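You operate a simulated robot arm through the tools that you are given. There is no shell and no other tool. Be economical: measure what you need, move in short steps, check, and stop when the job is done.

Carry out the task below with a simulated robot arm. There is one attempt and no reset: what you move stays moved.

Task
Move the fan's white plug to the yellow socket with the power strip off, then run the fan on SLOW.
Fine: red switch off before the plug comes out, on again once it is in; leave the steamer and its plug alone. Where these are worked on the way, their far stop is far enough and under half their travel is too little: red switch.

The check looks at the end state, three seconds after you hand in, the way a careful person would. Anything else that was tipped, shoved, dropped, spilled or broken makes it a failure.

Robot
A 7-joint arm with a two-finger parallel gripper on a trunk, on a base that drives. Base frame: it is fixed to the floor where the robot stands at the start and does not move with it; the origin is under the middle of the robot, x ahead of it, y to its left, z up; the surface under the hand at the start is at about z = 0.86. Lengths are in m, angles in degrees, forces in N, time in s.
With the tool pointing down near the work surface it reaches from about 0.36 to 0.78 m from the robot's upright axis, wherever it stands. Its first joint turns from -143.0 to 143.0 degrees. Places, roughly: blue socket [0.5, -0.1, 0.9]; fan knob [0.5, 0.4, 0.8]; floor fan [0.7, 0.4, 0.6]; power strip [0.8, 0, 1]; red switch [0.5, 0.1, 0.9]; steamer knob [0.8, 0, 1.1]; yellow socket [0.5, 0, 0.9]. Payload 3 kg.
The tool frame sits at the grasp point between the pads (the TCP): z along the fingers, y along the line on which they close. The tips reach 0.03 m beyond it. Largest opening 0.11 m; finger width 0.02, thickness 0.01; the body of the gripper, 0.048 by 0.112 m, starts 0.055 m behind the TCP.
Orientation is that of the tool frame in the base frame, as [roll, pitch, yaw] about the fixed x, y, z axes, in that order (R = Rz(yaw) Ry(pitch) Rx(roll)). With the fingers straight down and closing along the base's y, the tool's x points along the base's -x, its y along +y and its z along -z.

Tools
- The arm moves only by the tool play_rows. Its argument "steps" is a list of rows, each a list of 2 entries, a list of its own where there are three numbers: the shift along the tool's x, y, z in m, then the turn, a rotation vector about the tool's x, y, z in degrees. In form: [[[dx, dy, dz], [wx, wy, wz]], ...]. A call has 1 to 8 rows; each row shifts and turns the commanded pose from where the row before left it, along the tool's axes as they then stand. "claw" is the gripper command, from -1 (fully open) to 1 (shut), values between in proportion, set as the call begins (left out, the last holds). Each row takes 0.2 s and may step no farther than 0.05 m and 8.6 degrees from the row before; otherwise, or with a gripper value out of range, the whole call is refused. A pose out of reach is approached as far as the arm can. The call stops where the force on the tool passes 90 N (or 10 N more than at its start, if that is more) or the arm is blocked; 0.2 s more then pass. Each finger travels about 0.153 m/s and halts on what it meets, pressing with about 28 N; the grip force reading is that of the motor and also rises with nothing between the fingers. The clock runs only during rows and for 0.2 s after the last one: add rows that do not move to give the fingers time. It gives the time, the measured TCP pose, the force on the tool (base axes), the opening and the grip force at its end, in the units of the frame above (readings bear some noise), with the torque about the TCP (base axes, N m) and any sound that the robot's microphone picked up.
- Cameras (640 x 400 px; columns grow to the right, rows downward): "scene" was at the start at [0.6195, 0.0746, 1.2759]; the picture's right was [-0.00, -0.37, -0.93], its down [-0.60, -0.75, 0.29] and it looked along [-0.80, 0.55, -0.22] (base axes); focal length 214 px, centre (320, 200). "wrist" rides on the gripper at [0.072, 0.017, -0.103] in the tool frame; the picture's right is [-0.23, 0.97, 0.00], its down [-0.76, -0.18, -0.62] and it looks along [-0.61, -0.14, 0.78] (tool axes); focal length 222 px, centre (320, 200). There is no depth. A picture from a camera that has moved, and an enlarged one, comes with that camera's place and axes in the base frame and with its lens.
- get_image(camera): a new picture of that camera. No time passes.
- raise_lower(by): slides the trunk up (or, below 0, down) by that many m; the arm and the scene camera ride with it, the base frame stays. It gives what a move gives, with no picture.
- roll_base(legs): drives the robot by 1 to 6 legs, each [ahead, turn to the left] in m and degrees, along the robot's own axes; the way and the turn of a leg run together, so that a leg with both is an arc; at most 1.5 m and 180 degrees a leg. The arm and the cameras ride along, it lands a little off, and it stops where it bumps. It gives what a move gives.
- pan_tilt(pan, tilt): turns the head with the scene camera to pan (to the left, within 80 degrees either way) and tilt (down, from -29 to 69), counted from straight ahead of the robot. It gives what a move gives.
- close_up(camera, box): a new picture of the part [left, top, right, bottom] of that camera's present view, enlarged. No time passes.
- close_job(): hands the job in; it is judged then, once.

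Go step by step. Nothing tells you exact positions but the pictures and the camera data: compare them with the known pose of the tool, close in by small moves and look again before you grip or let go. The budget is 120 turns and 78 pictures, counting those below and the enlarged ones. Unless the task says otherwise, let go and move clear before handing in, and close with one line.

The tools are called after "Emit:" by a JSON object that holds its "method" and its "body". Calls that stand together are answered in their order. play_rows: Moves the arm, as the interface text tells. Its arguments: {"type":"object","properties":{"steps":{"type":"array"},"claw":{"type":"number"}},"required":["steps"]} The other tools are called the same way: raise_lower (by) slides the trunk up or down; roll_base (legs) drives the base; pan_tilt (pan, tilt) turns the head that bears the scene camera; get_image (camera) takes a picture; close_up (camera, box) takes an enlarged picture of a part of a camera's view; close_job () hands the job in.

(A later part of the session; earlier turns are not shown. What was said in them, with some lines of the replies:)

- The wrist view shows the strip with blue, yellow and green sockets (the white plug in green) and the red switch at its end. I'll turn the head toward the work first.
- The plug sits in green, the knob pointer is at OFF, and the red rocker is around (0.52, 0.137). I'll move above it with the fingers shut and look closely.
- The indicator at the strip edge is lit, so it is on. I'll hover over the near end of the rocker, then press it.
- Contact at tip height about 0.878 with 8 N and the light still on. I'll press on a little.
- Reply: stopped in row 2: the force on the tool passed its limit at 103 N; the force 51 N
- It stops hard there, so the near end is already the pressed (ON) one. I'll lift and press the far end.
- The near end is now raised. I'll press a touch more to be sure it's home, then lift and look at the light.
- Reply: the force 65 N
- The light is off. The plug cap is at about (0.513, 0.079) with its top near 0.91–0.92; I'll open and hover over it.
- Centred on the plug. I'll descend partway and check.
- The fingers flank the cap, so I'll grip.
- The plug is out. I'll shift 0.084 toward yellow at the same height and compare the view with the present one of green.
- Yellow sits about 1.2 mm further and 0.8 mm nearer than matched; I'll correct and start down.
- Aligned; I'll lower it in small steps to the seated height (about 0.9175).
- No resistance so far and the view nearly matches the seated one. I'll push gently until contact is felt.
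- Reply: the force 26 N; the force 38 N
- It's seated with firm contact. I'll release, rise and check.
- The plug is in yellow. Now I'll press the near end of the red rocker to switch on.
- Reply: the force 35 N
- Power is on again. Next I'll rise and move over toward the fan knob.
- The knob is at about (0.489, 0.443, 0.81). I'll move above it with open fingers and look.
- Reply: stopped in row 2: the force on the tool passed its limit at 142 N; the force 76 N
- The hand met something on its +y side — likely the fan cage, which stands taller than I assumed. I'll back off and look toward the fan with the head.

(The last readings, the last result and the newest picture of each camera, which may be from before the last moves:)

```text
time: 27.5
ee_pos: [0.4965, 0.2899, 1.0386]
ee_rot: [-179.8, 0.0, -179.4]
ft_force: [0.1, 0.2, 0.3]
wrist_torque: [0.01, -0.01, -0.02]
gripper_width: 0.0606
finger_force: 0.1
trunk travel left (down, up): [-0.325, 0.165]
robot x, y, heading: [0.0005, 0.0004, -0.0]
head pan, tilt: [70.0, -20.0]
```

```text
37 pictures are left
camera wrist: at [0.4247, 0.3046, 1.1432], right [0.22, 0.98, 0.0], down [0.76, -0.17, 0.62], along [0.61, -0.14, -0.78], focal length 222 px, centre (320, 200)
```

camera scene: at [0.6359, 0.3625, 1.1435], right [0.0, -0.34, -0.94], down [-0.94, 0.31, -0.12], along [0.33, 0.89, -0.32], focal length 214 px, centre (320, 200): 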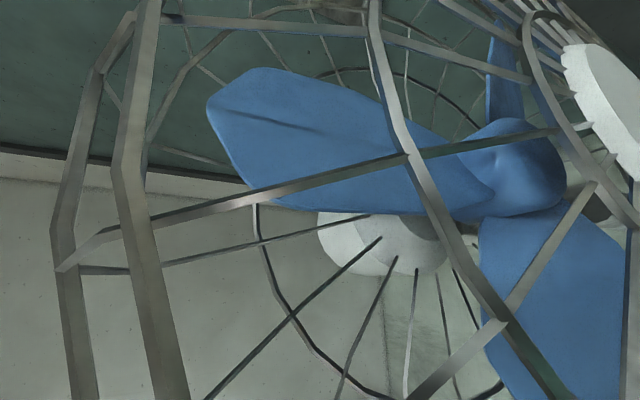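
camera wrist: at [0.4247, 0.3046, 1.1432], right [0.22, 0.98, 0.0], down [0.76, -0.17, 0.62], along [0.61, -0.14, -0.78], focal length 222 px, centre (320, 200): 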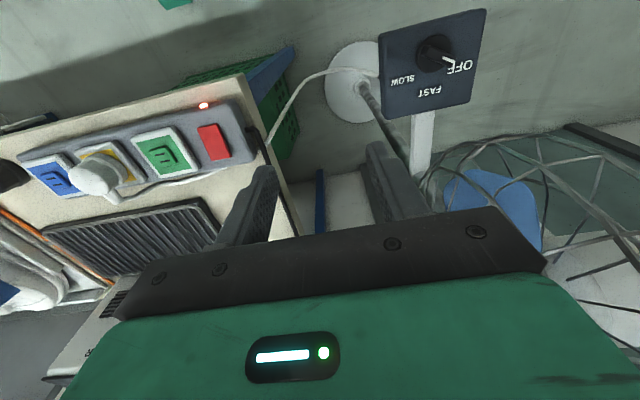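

The camera is too close to the cage to judge. I'll retreat and look from a distance.

Emit:
{"method": "play_rows", "body": {"steps": [[[0, -0.045, -0.01], [0, 0, 0]], [[0, -0.045, -0.01], [0, 0, 0]], [[0.01, -0.045, -0.01], [0, 0, 0]], [[0.01, -0.045, -0.01], [0, 0, 0]], [[0.01, -0.045, -0.01], [0, 0, 0]], [[0.01, -0.045, -0.01], [0, 0, 0]], [[0.01, -0.045, -0.01], [0, 0, 0]], [[0, 0, 0], [0, 0, 0]]]}}

Emit:
{"method": "get_image", "body": {"camera": "scene"}}

```text
time: 29.3
ee_pos: [0.4488, -0.0272, 1.1101]
ee_rot: [-180.0, 0.0, -179.4]
ft_force: [0.3, -0.1, -0.3]
wrist_torque: [-0.02, -0.01, -0.02]
gripper_width: 0.0606
finger_force: 0.1
trunk travel left (down, up): [-0.325, 0.165]
robot x, y, heading: [0.001, -0.0013, 0.1]
head pan, tilt: [70.0, -20.0]
```

```text
36 pictures are left
camera scene: at [0.5886, 0.0468, 1.2144], right [0.0, -0.34, -0.94], down [-0.94, 0.31, -0.12], along [0.33, 0.89, -0.32], focal length 214 px, centre (320, 200)
```

scene: 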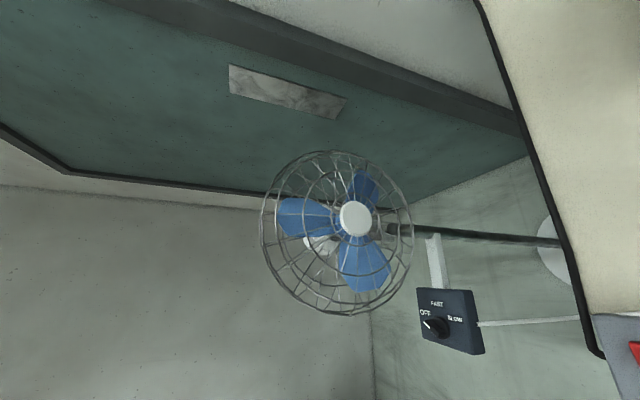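

The fan cage (radius about 0.18 m around (0.70, 0.48, 0.98)) overhangs close to the knob, so I need to come at it tilted from the robot side. I'll back away, drive sideways to stand squarely before the knob, and look.

Emit:
{"method": "roll_base", "body": {"legs": [[-0.45, 0], [0, 90], [0.44, 0], [0, -90]]}}

Emit:
{"method": "get_image", "body": {"camera": "scene"}}

Emit:
{"method": "get_image", "body": {"camera": "wrist"}}

```text
time: 42.1
ee_pos: [-0.0012, 0.4185, 1.1091]
ee_rot: [-179.8, 0.0, -179.3]
ft_force: [-0.5, 0.2, 0.6]
wrist_torque: [0.0, -0.03, 0.0]
gripper_width: 0.0604
finger_force: 0.0
trunk travel left (down, up): [-0.325, 0.165]
robot x, y, heading: [-0.4527, 0.4689, 0.2]
head pan, tilt: [70.0, -20.0]
```

```text
35 pictures are left
camera scene: at [0.1376, 0.4927, 1.2143], right [0.0, -0.34, -0.94], down [-0.94, 0.31, -0.12], along [0.33, 0.89, -0.32], focal length 214 px, centre (320, 200)
```

scene: 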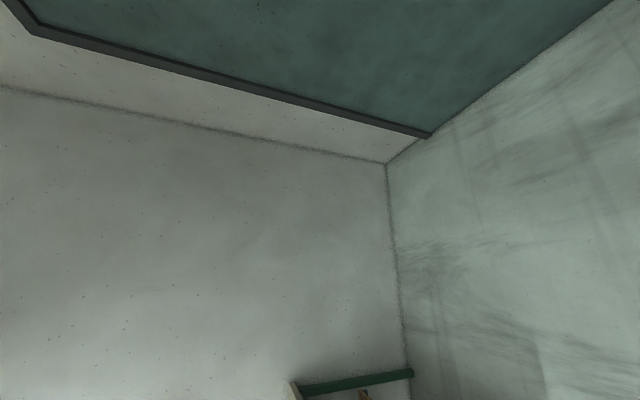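

```text
34 pictures are left
camera wrist: at [-0.0735, 0.4343, 1.2139], right [0.21, 0.98, 0.0], down [0.76, -0.17, 0.62], along [0.61, -0.13, -0.78], focal length 222 px, centre (320, 200)
```

wrist: 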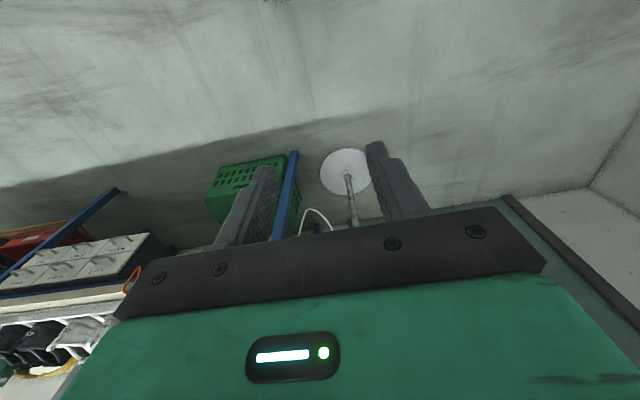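

I'll fold the head back to 0/45 and tilt the hand 45° so it points forward and down.

Emit:
{"method": "pan_tilt", "body": {"pan": 0, "tilt": 45}}

Emit:
{"method": "play_rows", "body": {"steps": [[[0, 0, 0], [0, -8, 0]], [[0, 0, 0], [0, -8, 0]], [[0, 0, 0], [0, -8, 0]], [[0, 0, 0], [0, -8, 0]], [[0, 0, 0], [0, -8, 0]], [[0, 0, 0], [0, -5, 0]], [[0, 0, 0], [0, 0, 0]]], "claw": 0.3}}

Emit:
{"method": "get_image", "body": {"camera": "wrist"}}

Emit:
{"method": "get_image", "body": {"camera": "scene"}}

```text
time: 43.5
ee_pos: [-0.0024, 0.4183, 1.1103]
ee_rot: [-179.9, 0.0, -179.4]
ft_force: [0.2, 1.1, 0.4]
wrist_torque: [0.0, 0.0, -0.02]
gripper_width: 0.0603
finger_force: 0.0
trunk travel left (down, up): [-0.325, 0.165]
robot x, y, heading: [-0.4502, 0.4703, 0.1]
head pan, tilt: [0.0, 45.0]
```

```text
time: 45.1
ee_pos: [0.0213, 0.4157, 1.1307]
ee_rot: [-179.9, 44.9, -179.2]
ft_force: [0.7, 0.8, -0.3]
wrist_torque: [-0.03, 0.0, -0.01]
gripper_width: 0.0386
finger_force: 0.0
out of reach, approached as far as the arm can: row 5, 6
trunk travel left (down, up): [-0.325, 0.165]
robot x, y, heading: [-0.4537, 0.4699, 0.4]
head pan, tilt: [0.0, 45.0]
```

```text
33 pictures are left
camera wrist: at [-0.1019, 0.43, 1.1534], right [0.15, 0.98, 0.16], down [0.1, -0.18, 0.98], along [0.98, -0.13, -0.13], focal length 222 px, centre (320, 200)
```

wrist: 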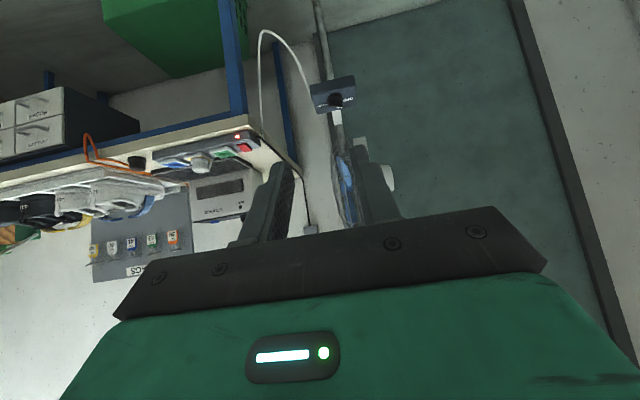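

```text
32 pictures are left
camera scene: at [0.016, 0.4158, 1.1932], right [0.01, -1.0, 0.0], down [-1.0, -0.01, 0.0], along [0.0, 0.0, -1.0], focal length 214 px, centre (320, 200)
```

scene: 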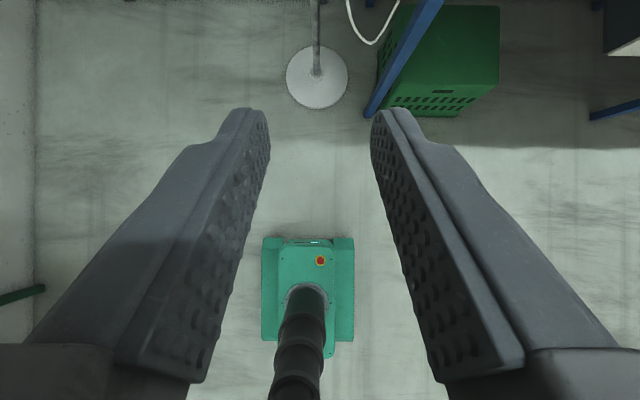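

The tilted view shows the knob box straight ahead and the fan edge-on behind it. I'll drive forward 0.30.

Emit:
{"method": "roll_base", "body": {"legs": [[0.3, 0]]}}

Emit:
{"method": "play_rows", "body": {"steps": [[[0.035, 0, 0.01], [0, 0, 0]], [[0.035, 0, 0.01], [0, 0, 0]], [[0.035, 0, 0.01], [0, 0, 0]], [[0.035, 0, 0.01], [0, 0, 0]], [[0, 0, 0], [0, 0, 0]]]}}

Emit:
{"method": "get_image", "body": {"camera": "scene"}}

Emit:
{"method": "get_image", "body": {"camera": "wrist"}}

```text
time: 47.2
ee_pos: [0.3233, 0.4152, 1.1301]
ee_rot: [-179.9, 44.9, -179.3]
ft_force: [-1.3, -0.3, 0.6]
wrist_torque: [-0.01, 0.06, -0.01]
gripper_width: 0.0386
finger_force: 0.1
trunk travel left (down, up): [-0.325, 0.165]
robot x, y, heading: [-0.1494, 0.4723, 0.1]
head pan, tilt: [0.0, 45.0]
```

```text
time: 48.4
ee_pos: [0.3356, 0.4061, 1.1125]
ee_rot: [-179.8, 44.8, -179.4]
ft_force: [-0.5, 0.0, -0.2]
wrist_torque: [0.01, 0.0, 0.03]
gripper_width: 0.0387
finger_force: 0.1
out of reach, approached as far as the arm can: row 1, 2, 3, 4
trunk travel left (down, up): [-0.325, 0.165]
robot x, y, heading: [-0.1501, 0.4723, 0.1]
head pan, tilt: [0.0, 45.0]
```

```text
31 pictures are left
camera scene: at [0.3295, 0.4067, 1.1752], right [0.01, -1.0, 0.0], down [-1.0, -0.01, 0.0], along [0.0, 0.0, -1.0], focal length 214 px, centre (320, 200)
```

scene: 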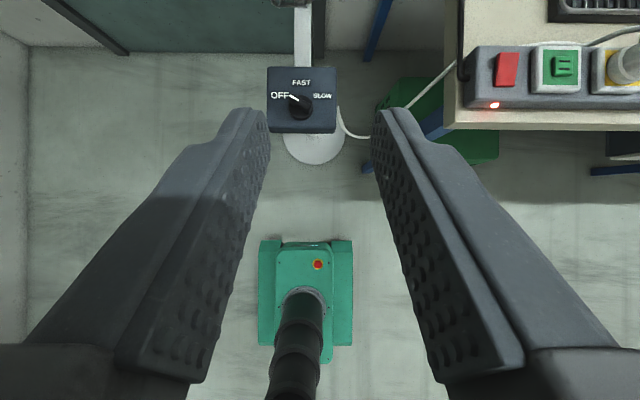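

```text
30 pictures are left
camera wrist: at [0.2116, 0.4212, 1.1354], right [0.15, 0.98, 0.16], down [0.1, -0.17, 0.98], along [0.98, -0.13, -0.13], focal length 222 px, centre (320, 200)
```

wrist: 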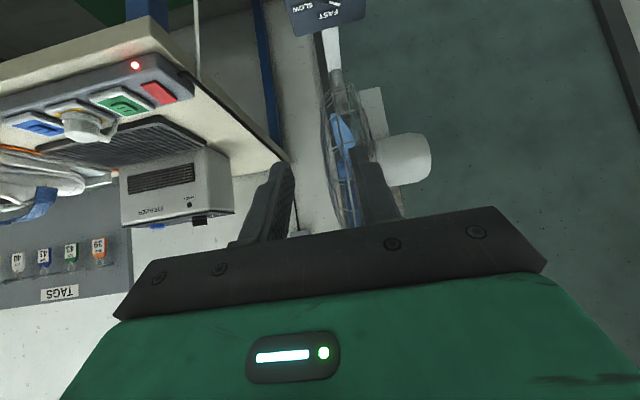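

From above I see the knob at about (0.49, 0.44), pointer to OFF. I'll move forward and down toward it, staying short of the cage.

Emit:
{"method": "play_rows", "body": {"steps": [[[0.0106, 0.007, 0.0346], [0, 0, 0]], [[0.0106, 0.007, 0.0346], [0, 0, 0]], [[0.0106, 0.007, 0.0346], [0, 0, 0]], [[0.0106, 0.007, 0.0346], [0, 0, 0]], [[0, 0, 0], [0, 0, 0]]]}}

Emit:
{"method": "get_image", "body": {"camera": "scene"}}

```text
time: 49.6
ee_pos: [0.4063, 0.4337, 0.9865]
ee_rot: [-179.9, 44.8, -179.2]
ft_force: [-0.1, -0.3, -0.3]
wrist_torque: [-0.01, 0.02, -0.03]
gripper_width: 0.0387
finger_force: 0.2
out of reach, approached as far as the arm can: row 1
trunk travel left (down, up): [-0.325, 0.165]
robot x, y, heading: [-0.1475, 0.4719, 0.4]
head pan, tilt: [0.0, 45.0]
```

```text
29 pictures are left
camera scene: at [0.401, 0.4354, 1.049], right [0.01, -1.0, 0.0], down [-1.0, -0.01, 0.0], along [0.0, 0.0, -1.0], focal length 214 px, centre (320, 200)
```

scene: 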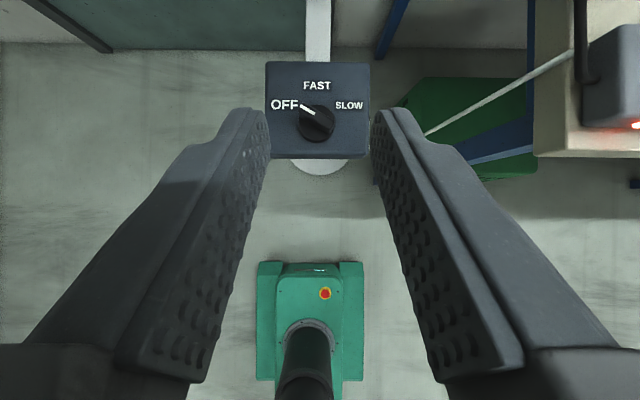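

Emit:
{"method": "close_up", "body": {"camera": "scene", "box": [260, 55, 380, 165]}}

Emit:
{"method": "get_image", "body": {"camera": "wrist"}}

```text
3.64 times, centred on (320, 110) of scene
camera zoom: at [0.401, 0.4354, 1.049], right [0.01, -1.0, 0.0], down [-1.0, -0.01, 0.0], along [0.0, 0.0, -1.0], focal length 780 px, centre (320, 527)
```

zoom: 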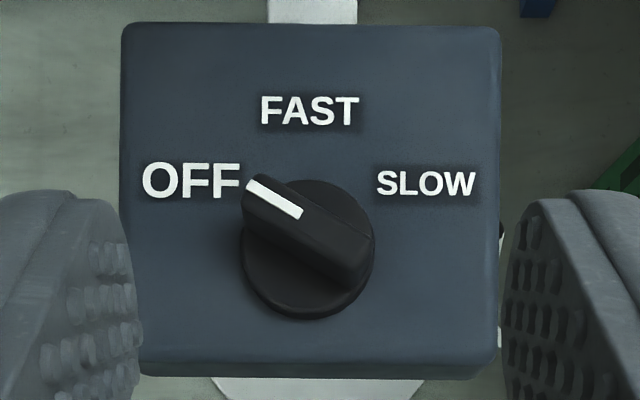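

```text
27 pictures are left
camera wrist: at [0.2831, 0.4497, 1.0093], right [0.15, 0.98, 0.16], down [0.1, -0.18, 0.98], along [0.98, -0.13, -0.13], focal length 222 px, centre (320, 200)
```

wrist: 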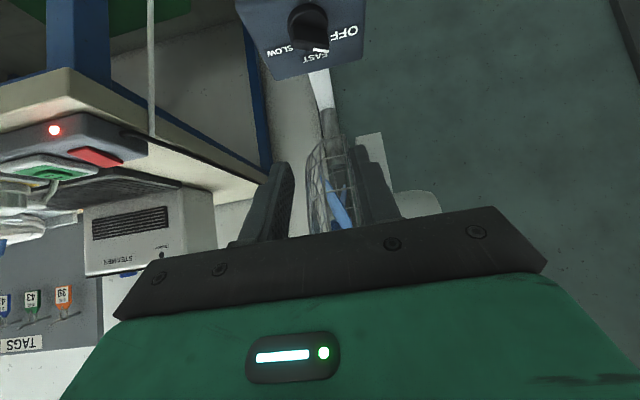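

The pointer is at azimuth +60° and SLOW at −60°, so I need a 120° clockwise turn. I'll yaw the tilted hand +60° so its fingers straddle the pointer bar.

Emit:
{"method": "play_rows", "body": {"steps": [[[0, 0, 0], [-6.06, 0, -6.06]], [[0, 0, 0], [-6.06, 0, -6.06]], [[0, 0, 0], [-6.06, 0, -6.06]], [[0, 0, 0], [-6.06, 0, -6.06]], [[0, 0, 0], [-6.06, 0, -6.06]], [[0, 0, 0], [-6.06, 0, -6.06]], [[0, 0, 0], [-6.06, 0, -6.06]], [[0, 0, 0], [0, 0, 0]]]}}

Emit:
{"method": "get_image", "body": {"camera": "scene"}}

```text
time: 51.4
ee_pos: [0.4062, 0.4343, 0.9849]
ee_rot: [179.7, 44.8, -119.5]
ft_force: [0.3, -0.5, 0.2]
wrist_torque: [0.01, -0.01, -0.01]
gripper_width: 0.0382
finger_force: 0.1
trunk travel left (down, up): [-0.325, 0.165]
robot x, y, heading: [-0.1523, 0.4692, 0.2]
head pan, tilt: [0.0, 45.0]
```

```text
26 pictures are left
camera scene: at [0.4044, 0.4286, 1.0484], right [0.87, -0.49, 0.0], down [-0.49, -0.87, 0.0], along [0.0, 0.0, -1.0], focal length 214 px, centre (320, 200)
```

scene: 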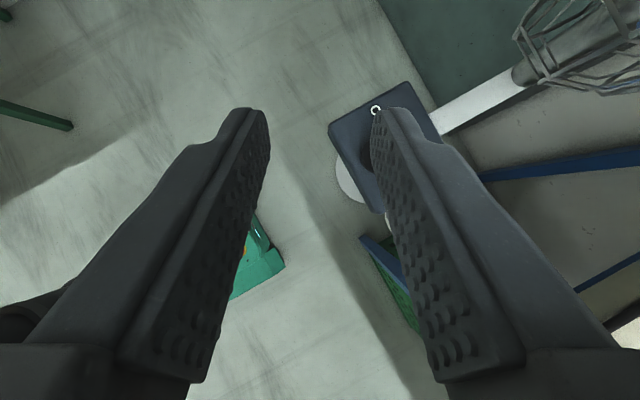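

Emit:
{"method": "play_rows", "body": {"steps": [[[0.0, -0.035, 0.0], [0, 0, 0]], [[0.0, -0.035, 0.0], [0, 0, 0]], [[0.02, 0, 0.038], [0, 0, 0]], [[0.02, 0, 0.038], [0, 0, 0]], [[0.015, 0, 0.03], [0, 0, 0]], [[0, 0, 0], [0, 0, 0]]]}}

Emit:
{"method": "get_image", "body": {"camera": "scene"}}

Emit:
{"method": "get_image", "body": {"camera": "wrist"}}

```text
time: 52.8
ee_pos: [0.4854, 0.4304, 0.8712]
ee_rot: [179.8, 44.8, -119.5]
ft_force: [0.1, 0.2, -0.2]
wrist_torque: [0.02, -0.01, 0.0]
gripper_width: 0.0383
finger_force: 0.1
trunk travel left (down, up): [-0.325, 0.165]
robot x, y, heading: [-0.1472, 0.4716, -0.1]
head pan, tilt: [0.0, 45.0]
```

```text
25 pictures are left
camera scene: at [0.4834, 0.4252, 0.9344], right [0.87, -0.49, 0.0], down [-0.49, -0.87, 0.0], along [0.0, 0.0, -1.0], focal length 214 px, centre (320, 200)
```

scene: 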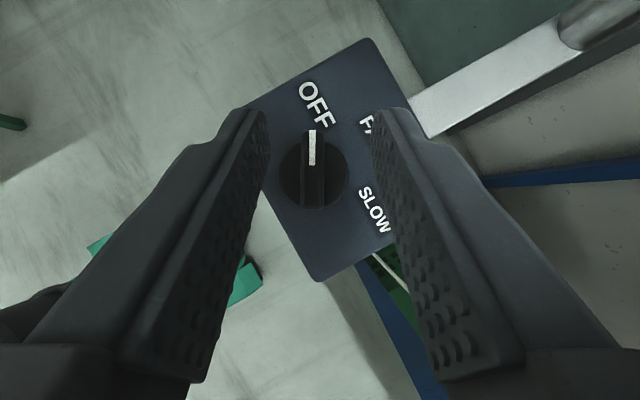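

```text
24 pictures are left
camera wrist: at [0.4107, 0.3299, 0.8947], right [-0.77, 0.62, 0.16], down [0.21, 0.0, 0.98], along [0.6, 0.79, -0.13], focal length 222 px, centre (320, 200)
```

wrist: 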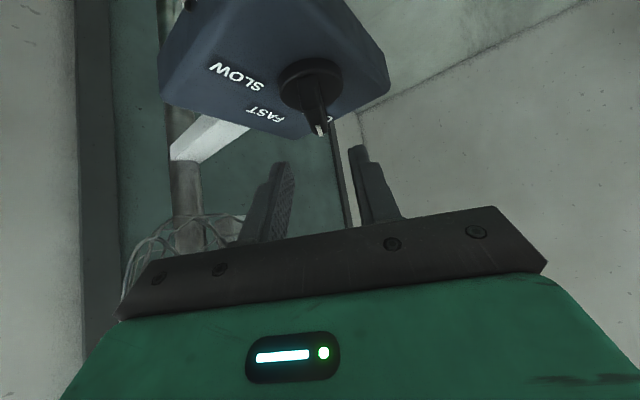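

The bar lines up with the fingers, offset only about 4 mm. I'll correct it and lower straight down 40 mm.

Emit:
{"method": "play_rows", "body": {"steps": [[[0.0, 0.0044, 0.0], [0, 0, 0]], [[0.01, 0, 0.01], [0, 0, 0]], [[0.0085, 0, 0.0085], [0, 0, 0]], [[0.0085, 0, 0.0085], [0, 0, 0]], [[0, 0, 0], [0, 0, 0]]]}}

Emit:
{"method": "get_image", "body": {"camera": "scene"}}

Emit:
{"method": "get_image", "body": {"camera": "wrist"}}

```text
time: 54.0
ee_pos: [0.4803, 0.4331, 0.8355]
ee_rot: [-179.9, 45.1, -119.4]
ft_force: [2.0, -1.4, 42.2]
wrist_torque: [0.05, -1.1, -0.04]
gripper_width: 0.0402
finger_force: 1.3
trunk travel left (down, up): [-0.325, 0.165]
robot x, y, heading: [-0.1494, 0.4735, 0.4]
head pan, tilt: [0.0, 45.0]
```

```text
23 pictures are left
camera scene: at [0.4779, 0.4279, 0.8994], right [0.87, -0.49, 0.0], down [-0.49, -0.87, 0.0], along [0.0, 0.0, -1.0], focal length 214 px, centre (320, 200)
```

scene: 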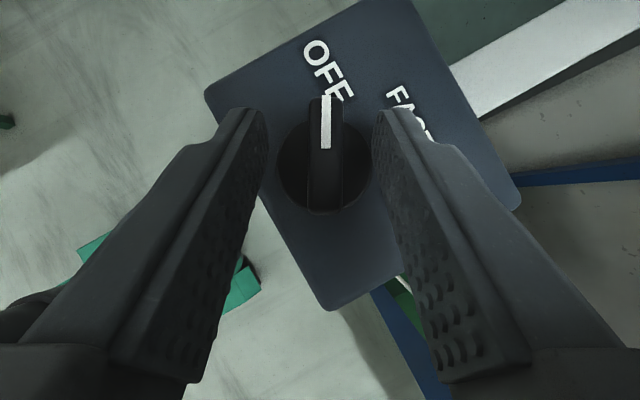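

```text
22 pictures are left
camera wrist: at [0.4054, 0.3327, 0.8591], right [-0.77, 0.62, 0.16], down [0.2, 0.0, 0.98], along [0.61, 0.79, -0.12], focal length 222 px, centre (320, 200)
```

wrist: 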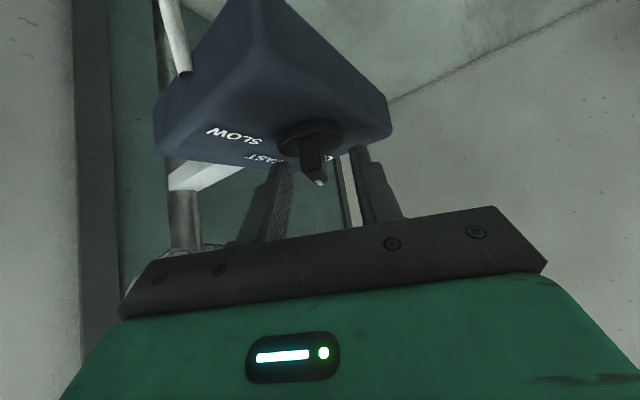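

The fingertips touch the face (42 N), so I'll lift 6 mm, recentre 2 mm and then grip the bar.

Emit:
{"method": "play_rows", "body": {"steps": [[[-0.0042, 0, -0.0042], [0, 0, 0]], [[0, -0.0018, 0], [0, 0, 0]], [[0, 0, 0], [0, 0, 0]]]}}

Emit:
{"method": "play_rows", "body": {"steps": [[[0, 0, 0], [0, 0, 0]], [[0, 0, 0], [0, 0, 0]], [[0, 0, 0], [0, 0, 0]]], "claw": 1}}

Emit:
{"method": "get_image", "body": {"camera": "scene"}}

```text
time: 54.8
ee_pos: [0.4812, 0.4317, 0.8376]
ee_rot: [179.7, 44.8, -119.5]
ft_force: [-0.3, -1.0, -0.4]
wrist_torque: [0.04, -0.02, 0.0]
gripper_width: 0.0384
finger_force: 0.0
trunk travel left (down, up): [-0.325, 0.165]
robot x, y, heading: [-0.1511, 0.4707, 0.2]
head pan, tilt: [0.0, 45.0]
```

```text
time: 55.6
ee_pos: [0.4816, 0.4323, 0.8383]
ee_rot: [179.7, 44.8, -119.4]
ft_force: [-3.7, 0.3, -5.0]
wrist_torque: [-0.37, 0.0, -0.62]
gripper_width: 0.0119
finger_force: 44.9
trunk travel left (down, up): [-0.325, 0.165]
robot x, y, heading: [-0.1479, 0.4726, 0.2]
head pan, tilt: [0.0, 45.0]
```

```text
21 pictures are left
camera scene: at [0.4797, 0.4265, 0.9015], right [0.87, -0.49, 0.0], down [-0.49, -0.87, 0.0], along [0.0, 0.0, -1.0], focal length 214 px, centre (320, 200)
```

scene: 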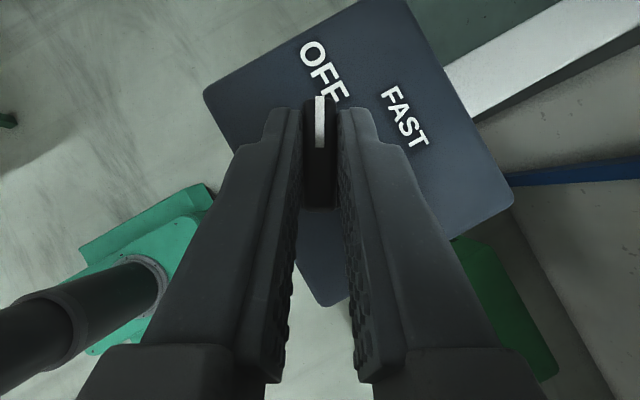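

The bar is gripped (12 mm). I'll turn clockwise about the knob axis by 60° first.

Emit:
{"method": "play_rows", "body": {"steps": [[[-0.0001, 0.00194, 0.0001], [6.06, 0, 6.06]], [[-0.0001, 0.00194, 0.0001], [6.06, 0, 6.06]], [[-0.0001, 0.00194, 0.0001], [6.06, 0, 6.06]], [[-0.0001, 0.00194, 0.0001], [6.06, 0, 6.06]], [[-0.0001, 0.00194, 0.0001], [6.06, 0, 6.06]], [[-0.0001, 0.00194, 0.0001], [6.06, 0, 6.06]], [[-0.0001, 0.00194, 0.0001], [6.06, 0, 6.06]], [[0, 0, 0], [0, 0, 0]]]}}

Emit:
{"method": "get_image", "body": {"camera": "scene"}}

```text
time: 57.4
ee_pos: [0.4836, 0.4387, 0.8437]
ee_rot: [-180.0, 45.5, -149.1]
ft_force: [-47.6, 38.1, -29.1]
wrist_torque: [0.57, 0.89, 0.2]
gripper_width: 0.0115
finger_force: 44.7
out of reach, approached as far as the arm can: row 4, 5, 6, 7
trunk travel left (down, up): [-0.325, 0.165]
robot x, y, heading: [-0.1501, 0.4695, 0.3]
head pan, tilt: [0.0, 45.0]
```

```text
20 pictures are left
camera scene: at [0.4777, 0.4343, 0.9059], right [0.52, -0.86, 0.0], down [-0.86, -0.52, -0.01], along [0.01, 0.01, -1.0], focal length 214 px, centre (320, 200)
```

scene: 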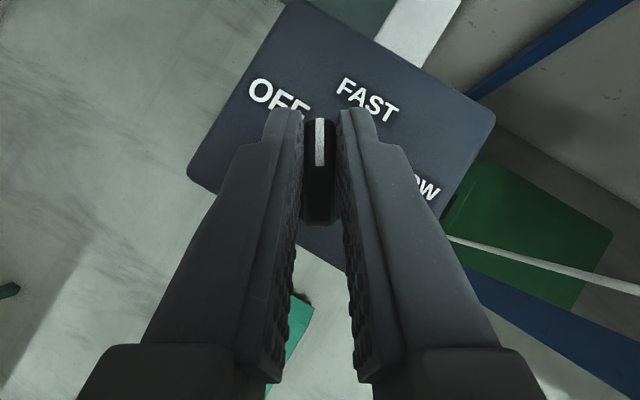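

The arm ran out of reach (too close and high) after about 30°. I'll release, lift off, then set the base back a bit and the trunk lower.

Emit:
{"method": "play_rows", "body": {"steps": [[[0, 0, 0], [0, 0, 0]], [[0, 0, 0], [0, 0, 0]]], "claw": 0.3}}

Emit:
{"method": "get_image", "body": {"camera": "scene"}}

```text
time: 58.0
ee_pos: [0.4858, 0.4316, 0.8443]
ee_rot: [-179.9, 45.6, -149.2]
ft_force: [0.3, -0.1, 0.4]
wrist_torque: [-0.01, 0.0, 0.01]
gripper_width: 0.0389
finger_force: 0.1
trunk travel left (down, up): [-0.325, 0.165]
robot x, y, heading: [-0.1498, 0.4702, 0.2]
head pan, tilt: [0.0, 45.0]
```

```text
19 pictures are left
camera scene: at [0.48, 0.4293, 0.9062], right [0.51, -0.86, 0.0], down [-0.86, -0.51, -0.01], along [0.01, 0.0, -1.0], focal length 214 px, centre (320, 200)
```

scene: 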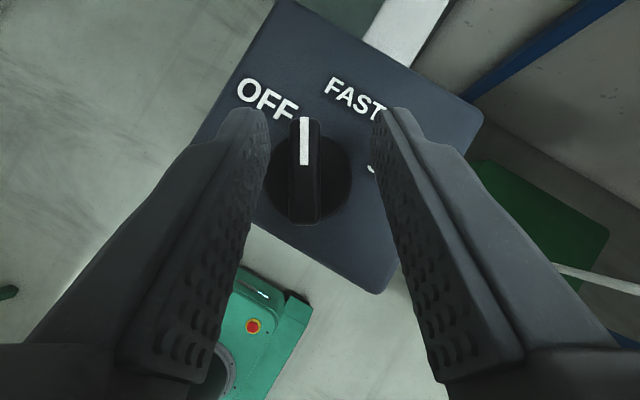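

Emit:
{"method": "raise_lower", "body": {"by": 0.06}}

Emit:
{"method": "roll_base", "body": {"legs": [[-0.12, 0]]}}

Emit:
{"method": "raise_lower", "body": {"by": -0.06}}

```text
time: 59.0
ee_pos: [0.4847, 0.434, 0.903]
ee_rot: [180.0, 45.6, -149.2]
ft_force: [0.0, 0.1, 0.2]
wrist_torque: [0.03, 0.01, 0.03]
gripper_width: 0.0386
finger_force: 0.1
trunk travel left (down, up): [-0.385, 0.105]
robot x, y, heading: [-0.1486, 0.4712, -0.1]
head pan, tilt: [0.0, 45.0]
```

```text
time: 60.2
ee_pos: [0.3641, 0.4334, 0.9029]
ee_rot: [-179.9, 45.7, -149.2]
ft_force: [0.5, 0.6, 0.2]
wrist_torque: [-0.02, 0.05, 0.01]
gripper_width: 0.0386
finger_force: 0.0
trunk travel left (down, up): [-0.385, 0.105]
robot x, y, heading: [-0.2661, 0.4714, 0.0]
head pan, tilt: [0.0, 45.0]
```

```text
time: 61.2
ee_pos: [0.3639, 0.433, 0.8444]
ee_rot: [180.0, 45.6, -149.2]
ft_force: [0.4, 0.3, -0.4]
wrist_torque: [-0.05, 0.0, 0.03]
gripper_width: 0.0385
finger_force: 0.0
trunk travel left (down, up): [-0.325, 0.165]
robot x, y, heading: [-0.2723, 0.4661, 0.3]
head pan, tilt: [0.0, 45.0]
```

Emit:
{"method": "play_rows", "body": {"steps": [[[-0.029, 0, -0.029], [0, 0, 0]], [[-0.0236, -0.0186, 0.0236], [0, 0, 0]], [[-0.0236, -0.0186, 0.0236], [0, 0, 0]], [[-0.0236, -0.0186, 0.0236], [0, 0, 0]], [[0, 0, 0], [0, 0, 0]]]}}

Emit:
{"method": "get_image", "body": {"camera": "scene"}}

```text
time: 62.4
ee_pos: [0.4791, 0.436, 0.8847]
ee_rot: [179.8, 45.4, -149.2]
ft_force: [0.1, 0.1, 0.1]
wrist_torque: [0.03, 0.0, 0.0]
gripper_width: 0.0386
finger_force: 0.0
trunk travel left (down, up): [-0.325, 0.165]
robot x, y, heading: [-0.2699, 0.4729, 0.3]
head pan, tilt: [0.0, 45.0]
```

```text
18 pictures are left
camera scene: at [0.4733, 0.4325, 0.9485], right [0.51, -0.86, 0.0], down [-0.86, -0.51, -0.01], along [0.01, 0.01, -1.0], focal length 214 px, centre (320, 200)
```

scene: 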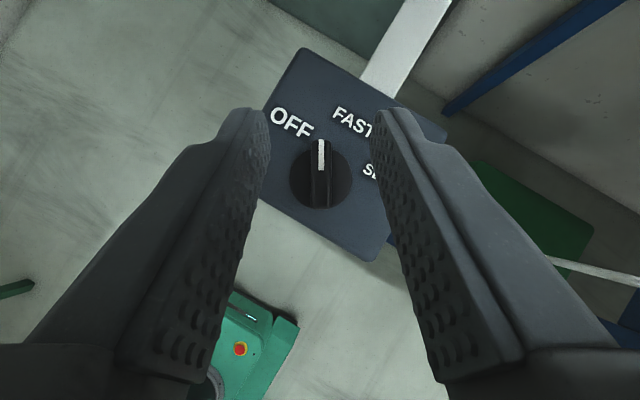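

Aligned and in reach now. I'll descend and grip again.

Emit:
{"method": "play_rows", "body": {"steps": [[[0.0021, 0.0, -0.0021], [0, 0, 0]], [[0.0165, 0, 0.0165], [0, 0, 0]], [[0.0155, 0, 0.0155], [0, 0, 0]], [[0, 0, 0], [0, 0, 0]]]}}

Emit:
{"method": "play_rows", "body": {"steps": [[[0, 0, 0], [0, 0, 0]], [[0, 0, 0], [0, 0, 0]]], "claw": 1}}

Emit:
{"method": "get_image", "body": {"camera": "scene"}}

```text
time: 63.4
ee_pos: [0.4753, 0.4347, 0.8406]
ee_rot: [-179.9, 45.6, -149.1]
ft_force: [-0.3, 0.6, -0.6]
wrist_torque: [0.04, -0.01, -0.01]
gripper_width: 0.0386
finger_force: 0.1
trunk travel left (down, up): [-0.325, 0.165]
robot x, y, heading: [-0.2743, 0.4705, 0.1]
head pan, tilt: [0.0, 45.0]
```

```text
time: 64.0
ee_pos: [0.4772, 0.4337, 0.8399]
ee_rot: [-179.9, 45.6, -149.2]
ft_force: [7.9, -7.5, 1.7]
wrist_torque: [0.07, -0.46, -0.12]
gripper_width: 0.0118
finger_force: 44.9
trunk travel left (down, up): [-0.325, 0.165]
robot x, y, heading: [-0.2694, 0.4673, 0.1]
head pan, tilt: [0.0, 45.0]
```

```text
17 pictures are left
camera scene: at [0.4708, 0.4304, 0.903], right [0.51, -0.86, 0.0], down [-0.86, -0.51, -0.01], along [0.01, 0.0, -1.0], focal length 214 px, centre (320, 200)
```

scene: 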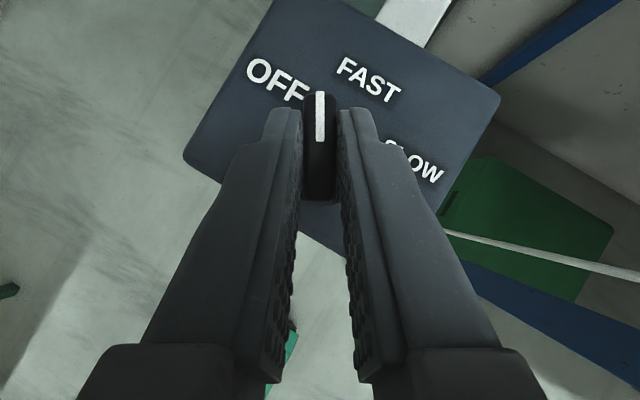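

Gripped well; I'll turn clockwise about 43°.

Emit:
{"method": "play_rows", "body": {"steps": [[[-0.0001, 0.00194, 0.0001], [6.09, 0, 6.03]], [[-0.0001, 0.00194, 0.0001], [6.09, 0, 6.03]], [[-0.0001, 0.00194, 0.0001], [6.09, 0, 6.03]], [[-0.0001, 0.00194, 0.0001], [6.09, 0, 6.03]], [[-0.0001, 0.00194, 0.0001], [6.09, 0, 6.03]], [[0, 0, 0], [0, 0, 0]]]}}

```text
time: 65.4
ee_pos: [0.5143, 0.4265, 0.8327]
ee_rot: [179.3, 45.5, 178.6]
ft_force: [23.9, -13.6, 22.6]
wrist_torque: [-0.1, 0.11, 0.06]
gripper_width: 0.0002
finger_force: 37.6
out of reach, approached as far as the arm can: row 3, 4, 5
trunk travel left (down, up): [-0.325, 0.165]
robot x, y, heading: [-0.2684, 0.4691, 0.4]
head pan, tilt: [0.0, 45.0]
```

It went out of reach again and slipped off the bar. I'll look.

Emit:
{"method": "get_image", "body": {"camera": "scene"}}

Emit:
{"method": "get_image", "body": {"camera": "wrist"}}

```text
16 pictures are left
camera scene: at [0.5069, 0.4271, 0.8954], right [-0.02, -1.0, -0.01], down [-1.0, 0.02, -0.01], along [0.01, 0.01, -1.0], focal length 214 px, centre (320, 200)
```

scene: 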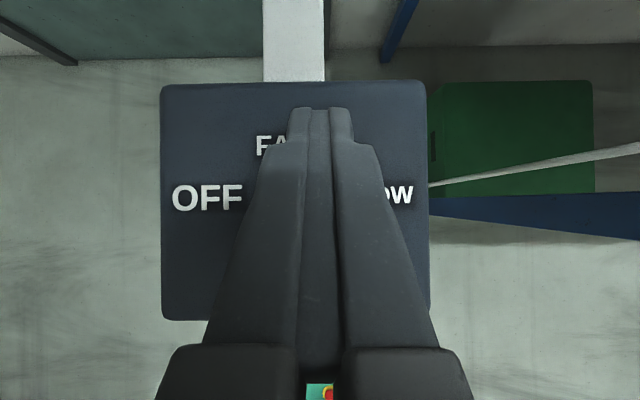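

```text
15 pictures are left
camera wrist: at [0.3899, 0.445, 0.8544], right [0.17, 0.97, 0.17], down [0.09, -0.19, 0.98], along [0.98, -0.16, -0.12], focal length 222 px, centre (320, 200)
```

wrist: 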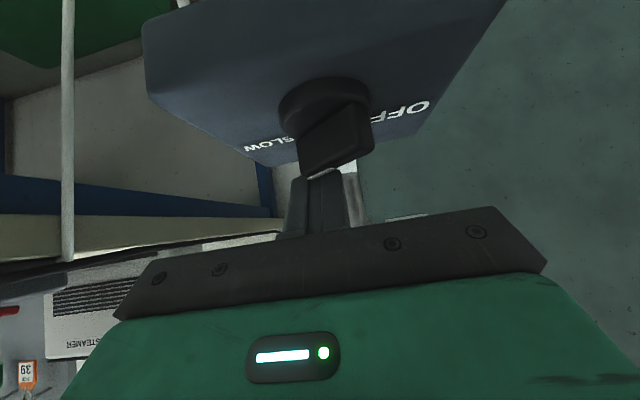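

Emit:
{"method": "raise_lower", "body": {"by": 0.07}}

Emit:
{"method": "roll_base", "body": {"legs": [[-0.1, 0]]}}

Emit:
{"method": "get_image", "body": {"camera": "scene"}}

```text
time: 66.5
ee_pos: [0.5116, 0.429, 0.8997]
ee_rot: [179.2, 45.0, 178.8]
ft_force: [0.1, -0.9, -0.6]
wrist_torque: [0.02, 0.02, 0.01]
gripper_width: 0.0001
finger_force: 37.6
trunk travel left (down, up): [-0.395, 0.095]
robot x, y, heading: [-0.2697, 0.4691, -0.0]
head pan, tilt: [0.0, 45.0]
```

```text
time: 67.7
ee_pos: [0.4114, 0.4295, 0.899]
ee_rot: [179.2, 45.1, 178.8]
ft_force: [0.2, 0.2, -0.5]
wrist_torque: [0.01, 0.03, 0.01]
gripper_width: 0.0004
finger_force: 37.4
trunk travel left (down, up): [-0.395, 0.095]
robot x, y, heading: [-0.373, 0.4683, 0.2]
head pan, tilt: [0.0, 45.0]
```

```text
14 pictures are left
camera scene: at [0.4046, 0.4291, 0.9627], right [-0.01, -1.0, -0.01], down [-1.0, 0.01, 0.0], along [0.0, 0.01, -1.0], focal length 214 px, centre (320, 200)
```

scene: 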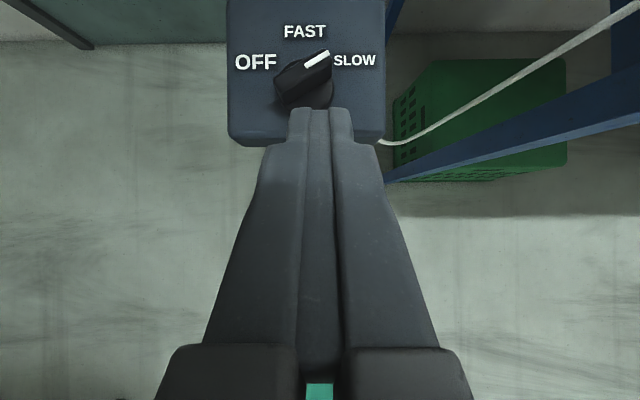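

The pointer now seems to point at SLOW (azimuth about −60°). I'll check with a close-up.

Emit:
{"method": "close_up", "body": {"camera": "scene", "box": [225, 0, 390, 110]}}

Emit:
{"method": "get_image", "body": {"camera": "wrist"}}

```text
3.64 times, centred on (308, 55) of scene
camera zoom: at [0.4046, 0.4291, 0.9627], right [-0.01, -1.0, -0.01], down [-1.0, 0.01, 0.0], along [0.0, 0.01, -1.0], focal length 780 px, centre (366, 727)
```

zoom: 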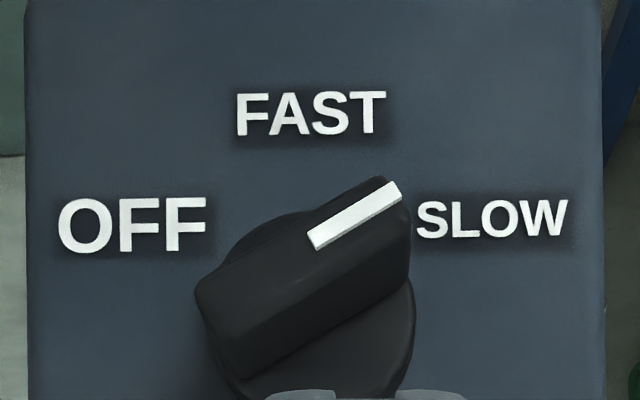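

```text
12 pictures are left
camera wrist: at [0.2873, 0.4467, 0.9224], right [0.17, 0.97, 0.17], down [0.09, -0.19, 0.98], along [0.98, -0.15, -0.12], focal length 222 px, centre (320, 200)
```

wrist: 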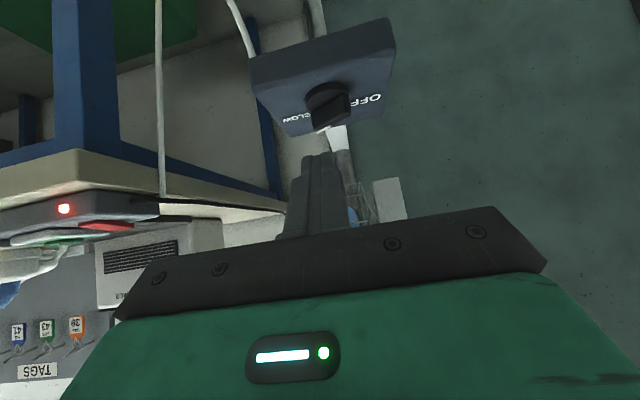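

The pointer is on SLOW. I'll back off further and look forward at the fan and strip as a final check.

Emit:
{"method": "roll_base", "body": {"legs": [[-0.25, 0]]}}

Emit:
{"method": "pan_tilt", "body": {"pan": 0, "tilt": -25}}

Emit:
{"method": "get_image", "body": {"camera": "scene"}}

Emit:
{"method": "play_rows", "body": {"steps": [[[0, 0, 0], [0, 0, 0]], [[0, 0, 0], [0, 0, 0]]], "claw": 0.5}}

Emit:
{"method": "get_image", "body": {"camera": "scene"}}

```text
time: 69.5
ee_pos: [0.1609, 0.4283, 0.9004]
ee_rot: [179.2, 45.0, 178.8]
ft_force: [0.5, -0.3, -0.6]
wrist_torque: [-0.02, 0.03, 0.01]
gripper_width: 0.0
finger_force: 37.6
trunk travel left (down, up): [-0.395, 0.095]
robot x, y, heading: [-0.623, 0.4681, 0.2]
head pan, tilt: [0.0, 45.0]
```

```text
time: 70.9
ee_pos: [0.1594, 0.4278, 0.9007]
ee_rot: [179.3, 45.1, 178.7]
ft_force: [0.6, -0.9, 0.6]
wrist_torque: [0.03, -0.01, 0.03]
gripper_width: 0.0001
finger_force: 38.1
trunk travel left (down, up): [-0.395, 0.095]
robot x, y, heading: [-0.6205, 0.4698, 0.2]
head pan, tilt: [0.0, -25.0]
```

```text
11 pictures are left
camera scene: at [0.2224, 0.4268, 1.0465], right [-0.01, -1.0, -0.01], down [-0.34, 0.01, -0.94], along [0.94, -0.01, -0.34], focal length 214 px, centre (320, 200)
```

scene: 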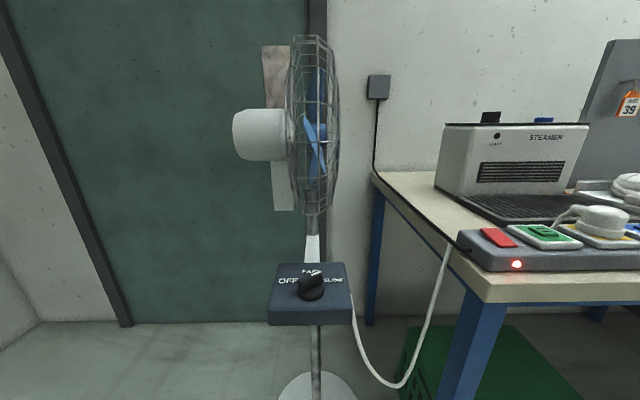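

```text
time: 71.5
ee_pos: [0.1604, 0.4284, 0.9012]
ee_rot: [179.4, 45.2, 178.9]
ft_force: [-0.2, 0.2, 0.7]
wrist_torque: [-0.01, 0.02, 0.04]
gripper_width: 0.0274
finger_force: 0.1
trunk travel left (down, up): [-0.395, 0.095]
robot x, y, heading: [-0.6204, 0.4717, 0.0]
head pan, tilt: [0.0, -25.0]
```

```text
10 pictures are left
camera scene: at [0.2224, 0.4268, 1.0466], right [-0.01, -1.0, -0.01], down [-0.34, 0.01, -0.94], along [0.94, -0.01, -0.34], focal length 214 px, centre (320, 200)
```

scene: 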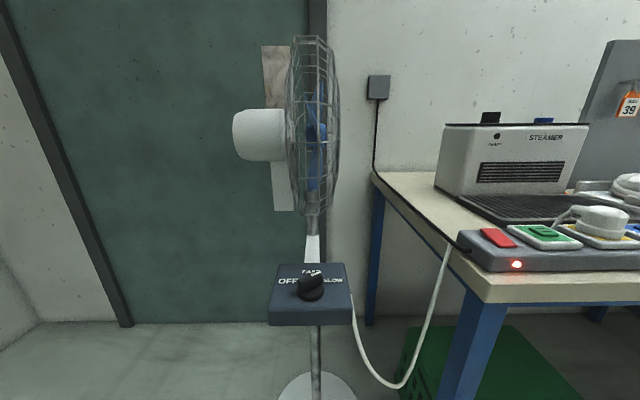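

The blades change position between the two pictures, so the fan is running. The plug is in yellow, the light is on, the fan stands upright and the hand is clear, so I'm handing in.

Emit:
{"method": "close_job", "body": {}}

```text
The job is handed in.
```

The fan's white plug is now in the yellow socket, moved with the strip off. The strip is back on and the fan is running on SLOW. On the way the hand bumped the fan cage, but the fan still stands upright. I left the steamer and its plug alone.
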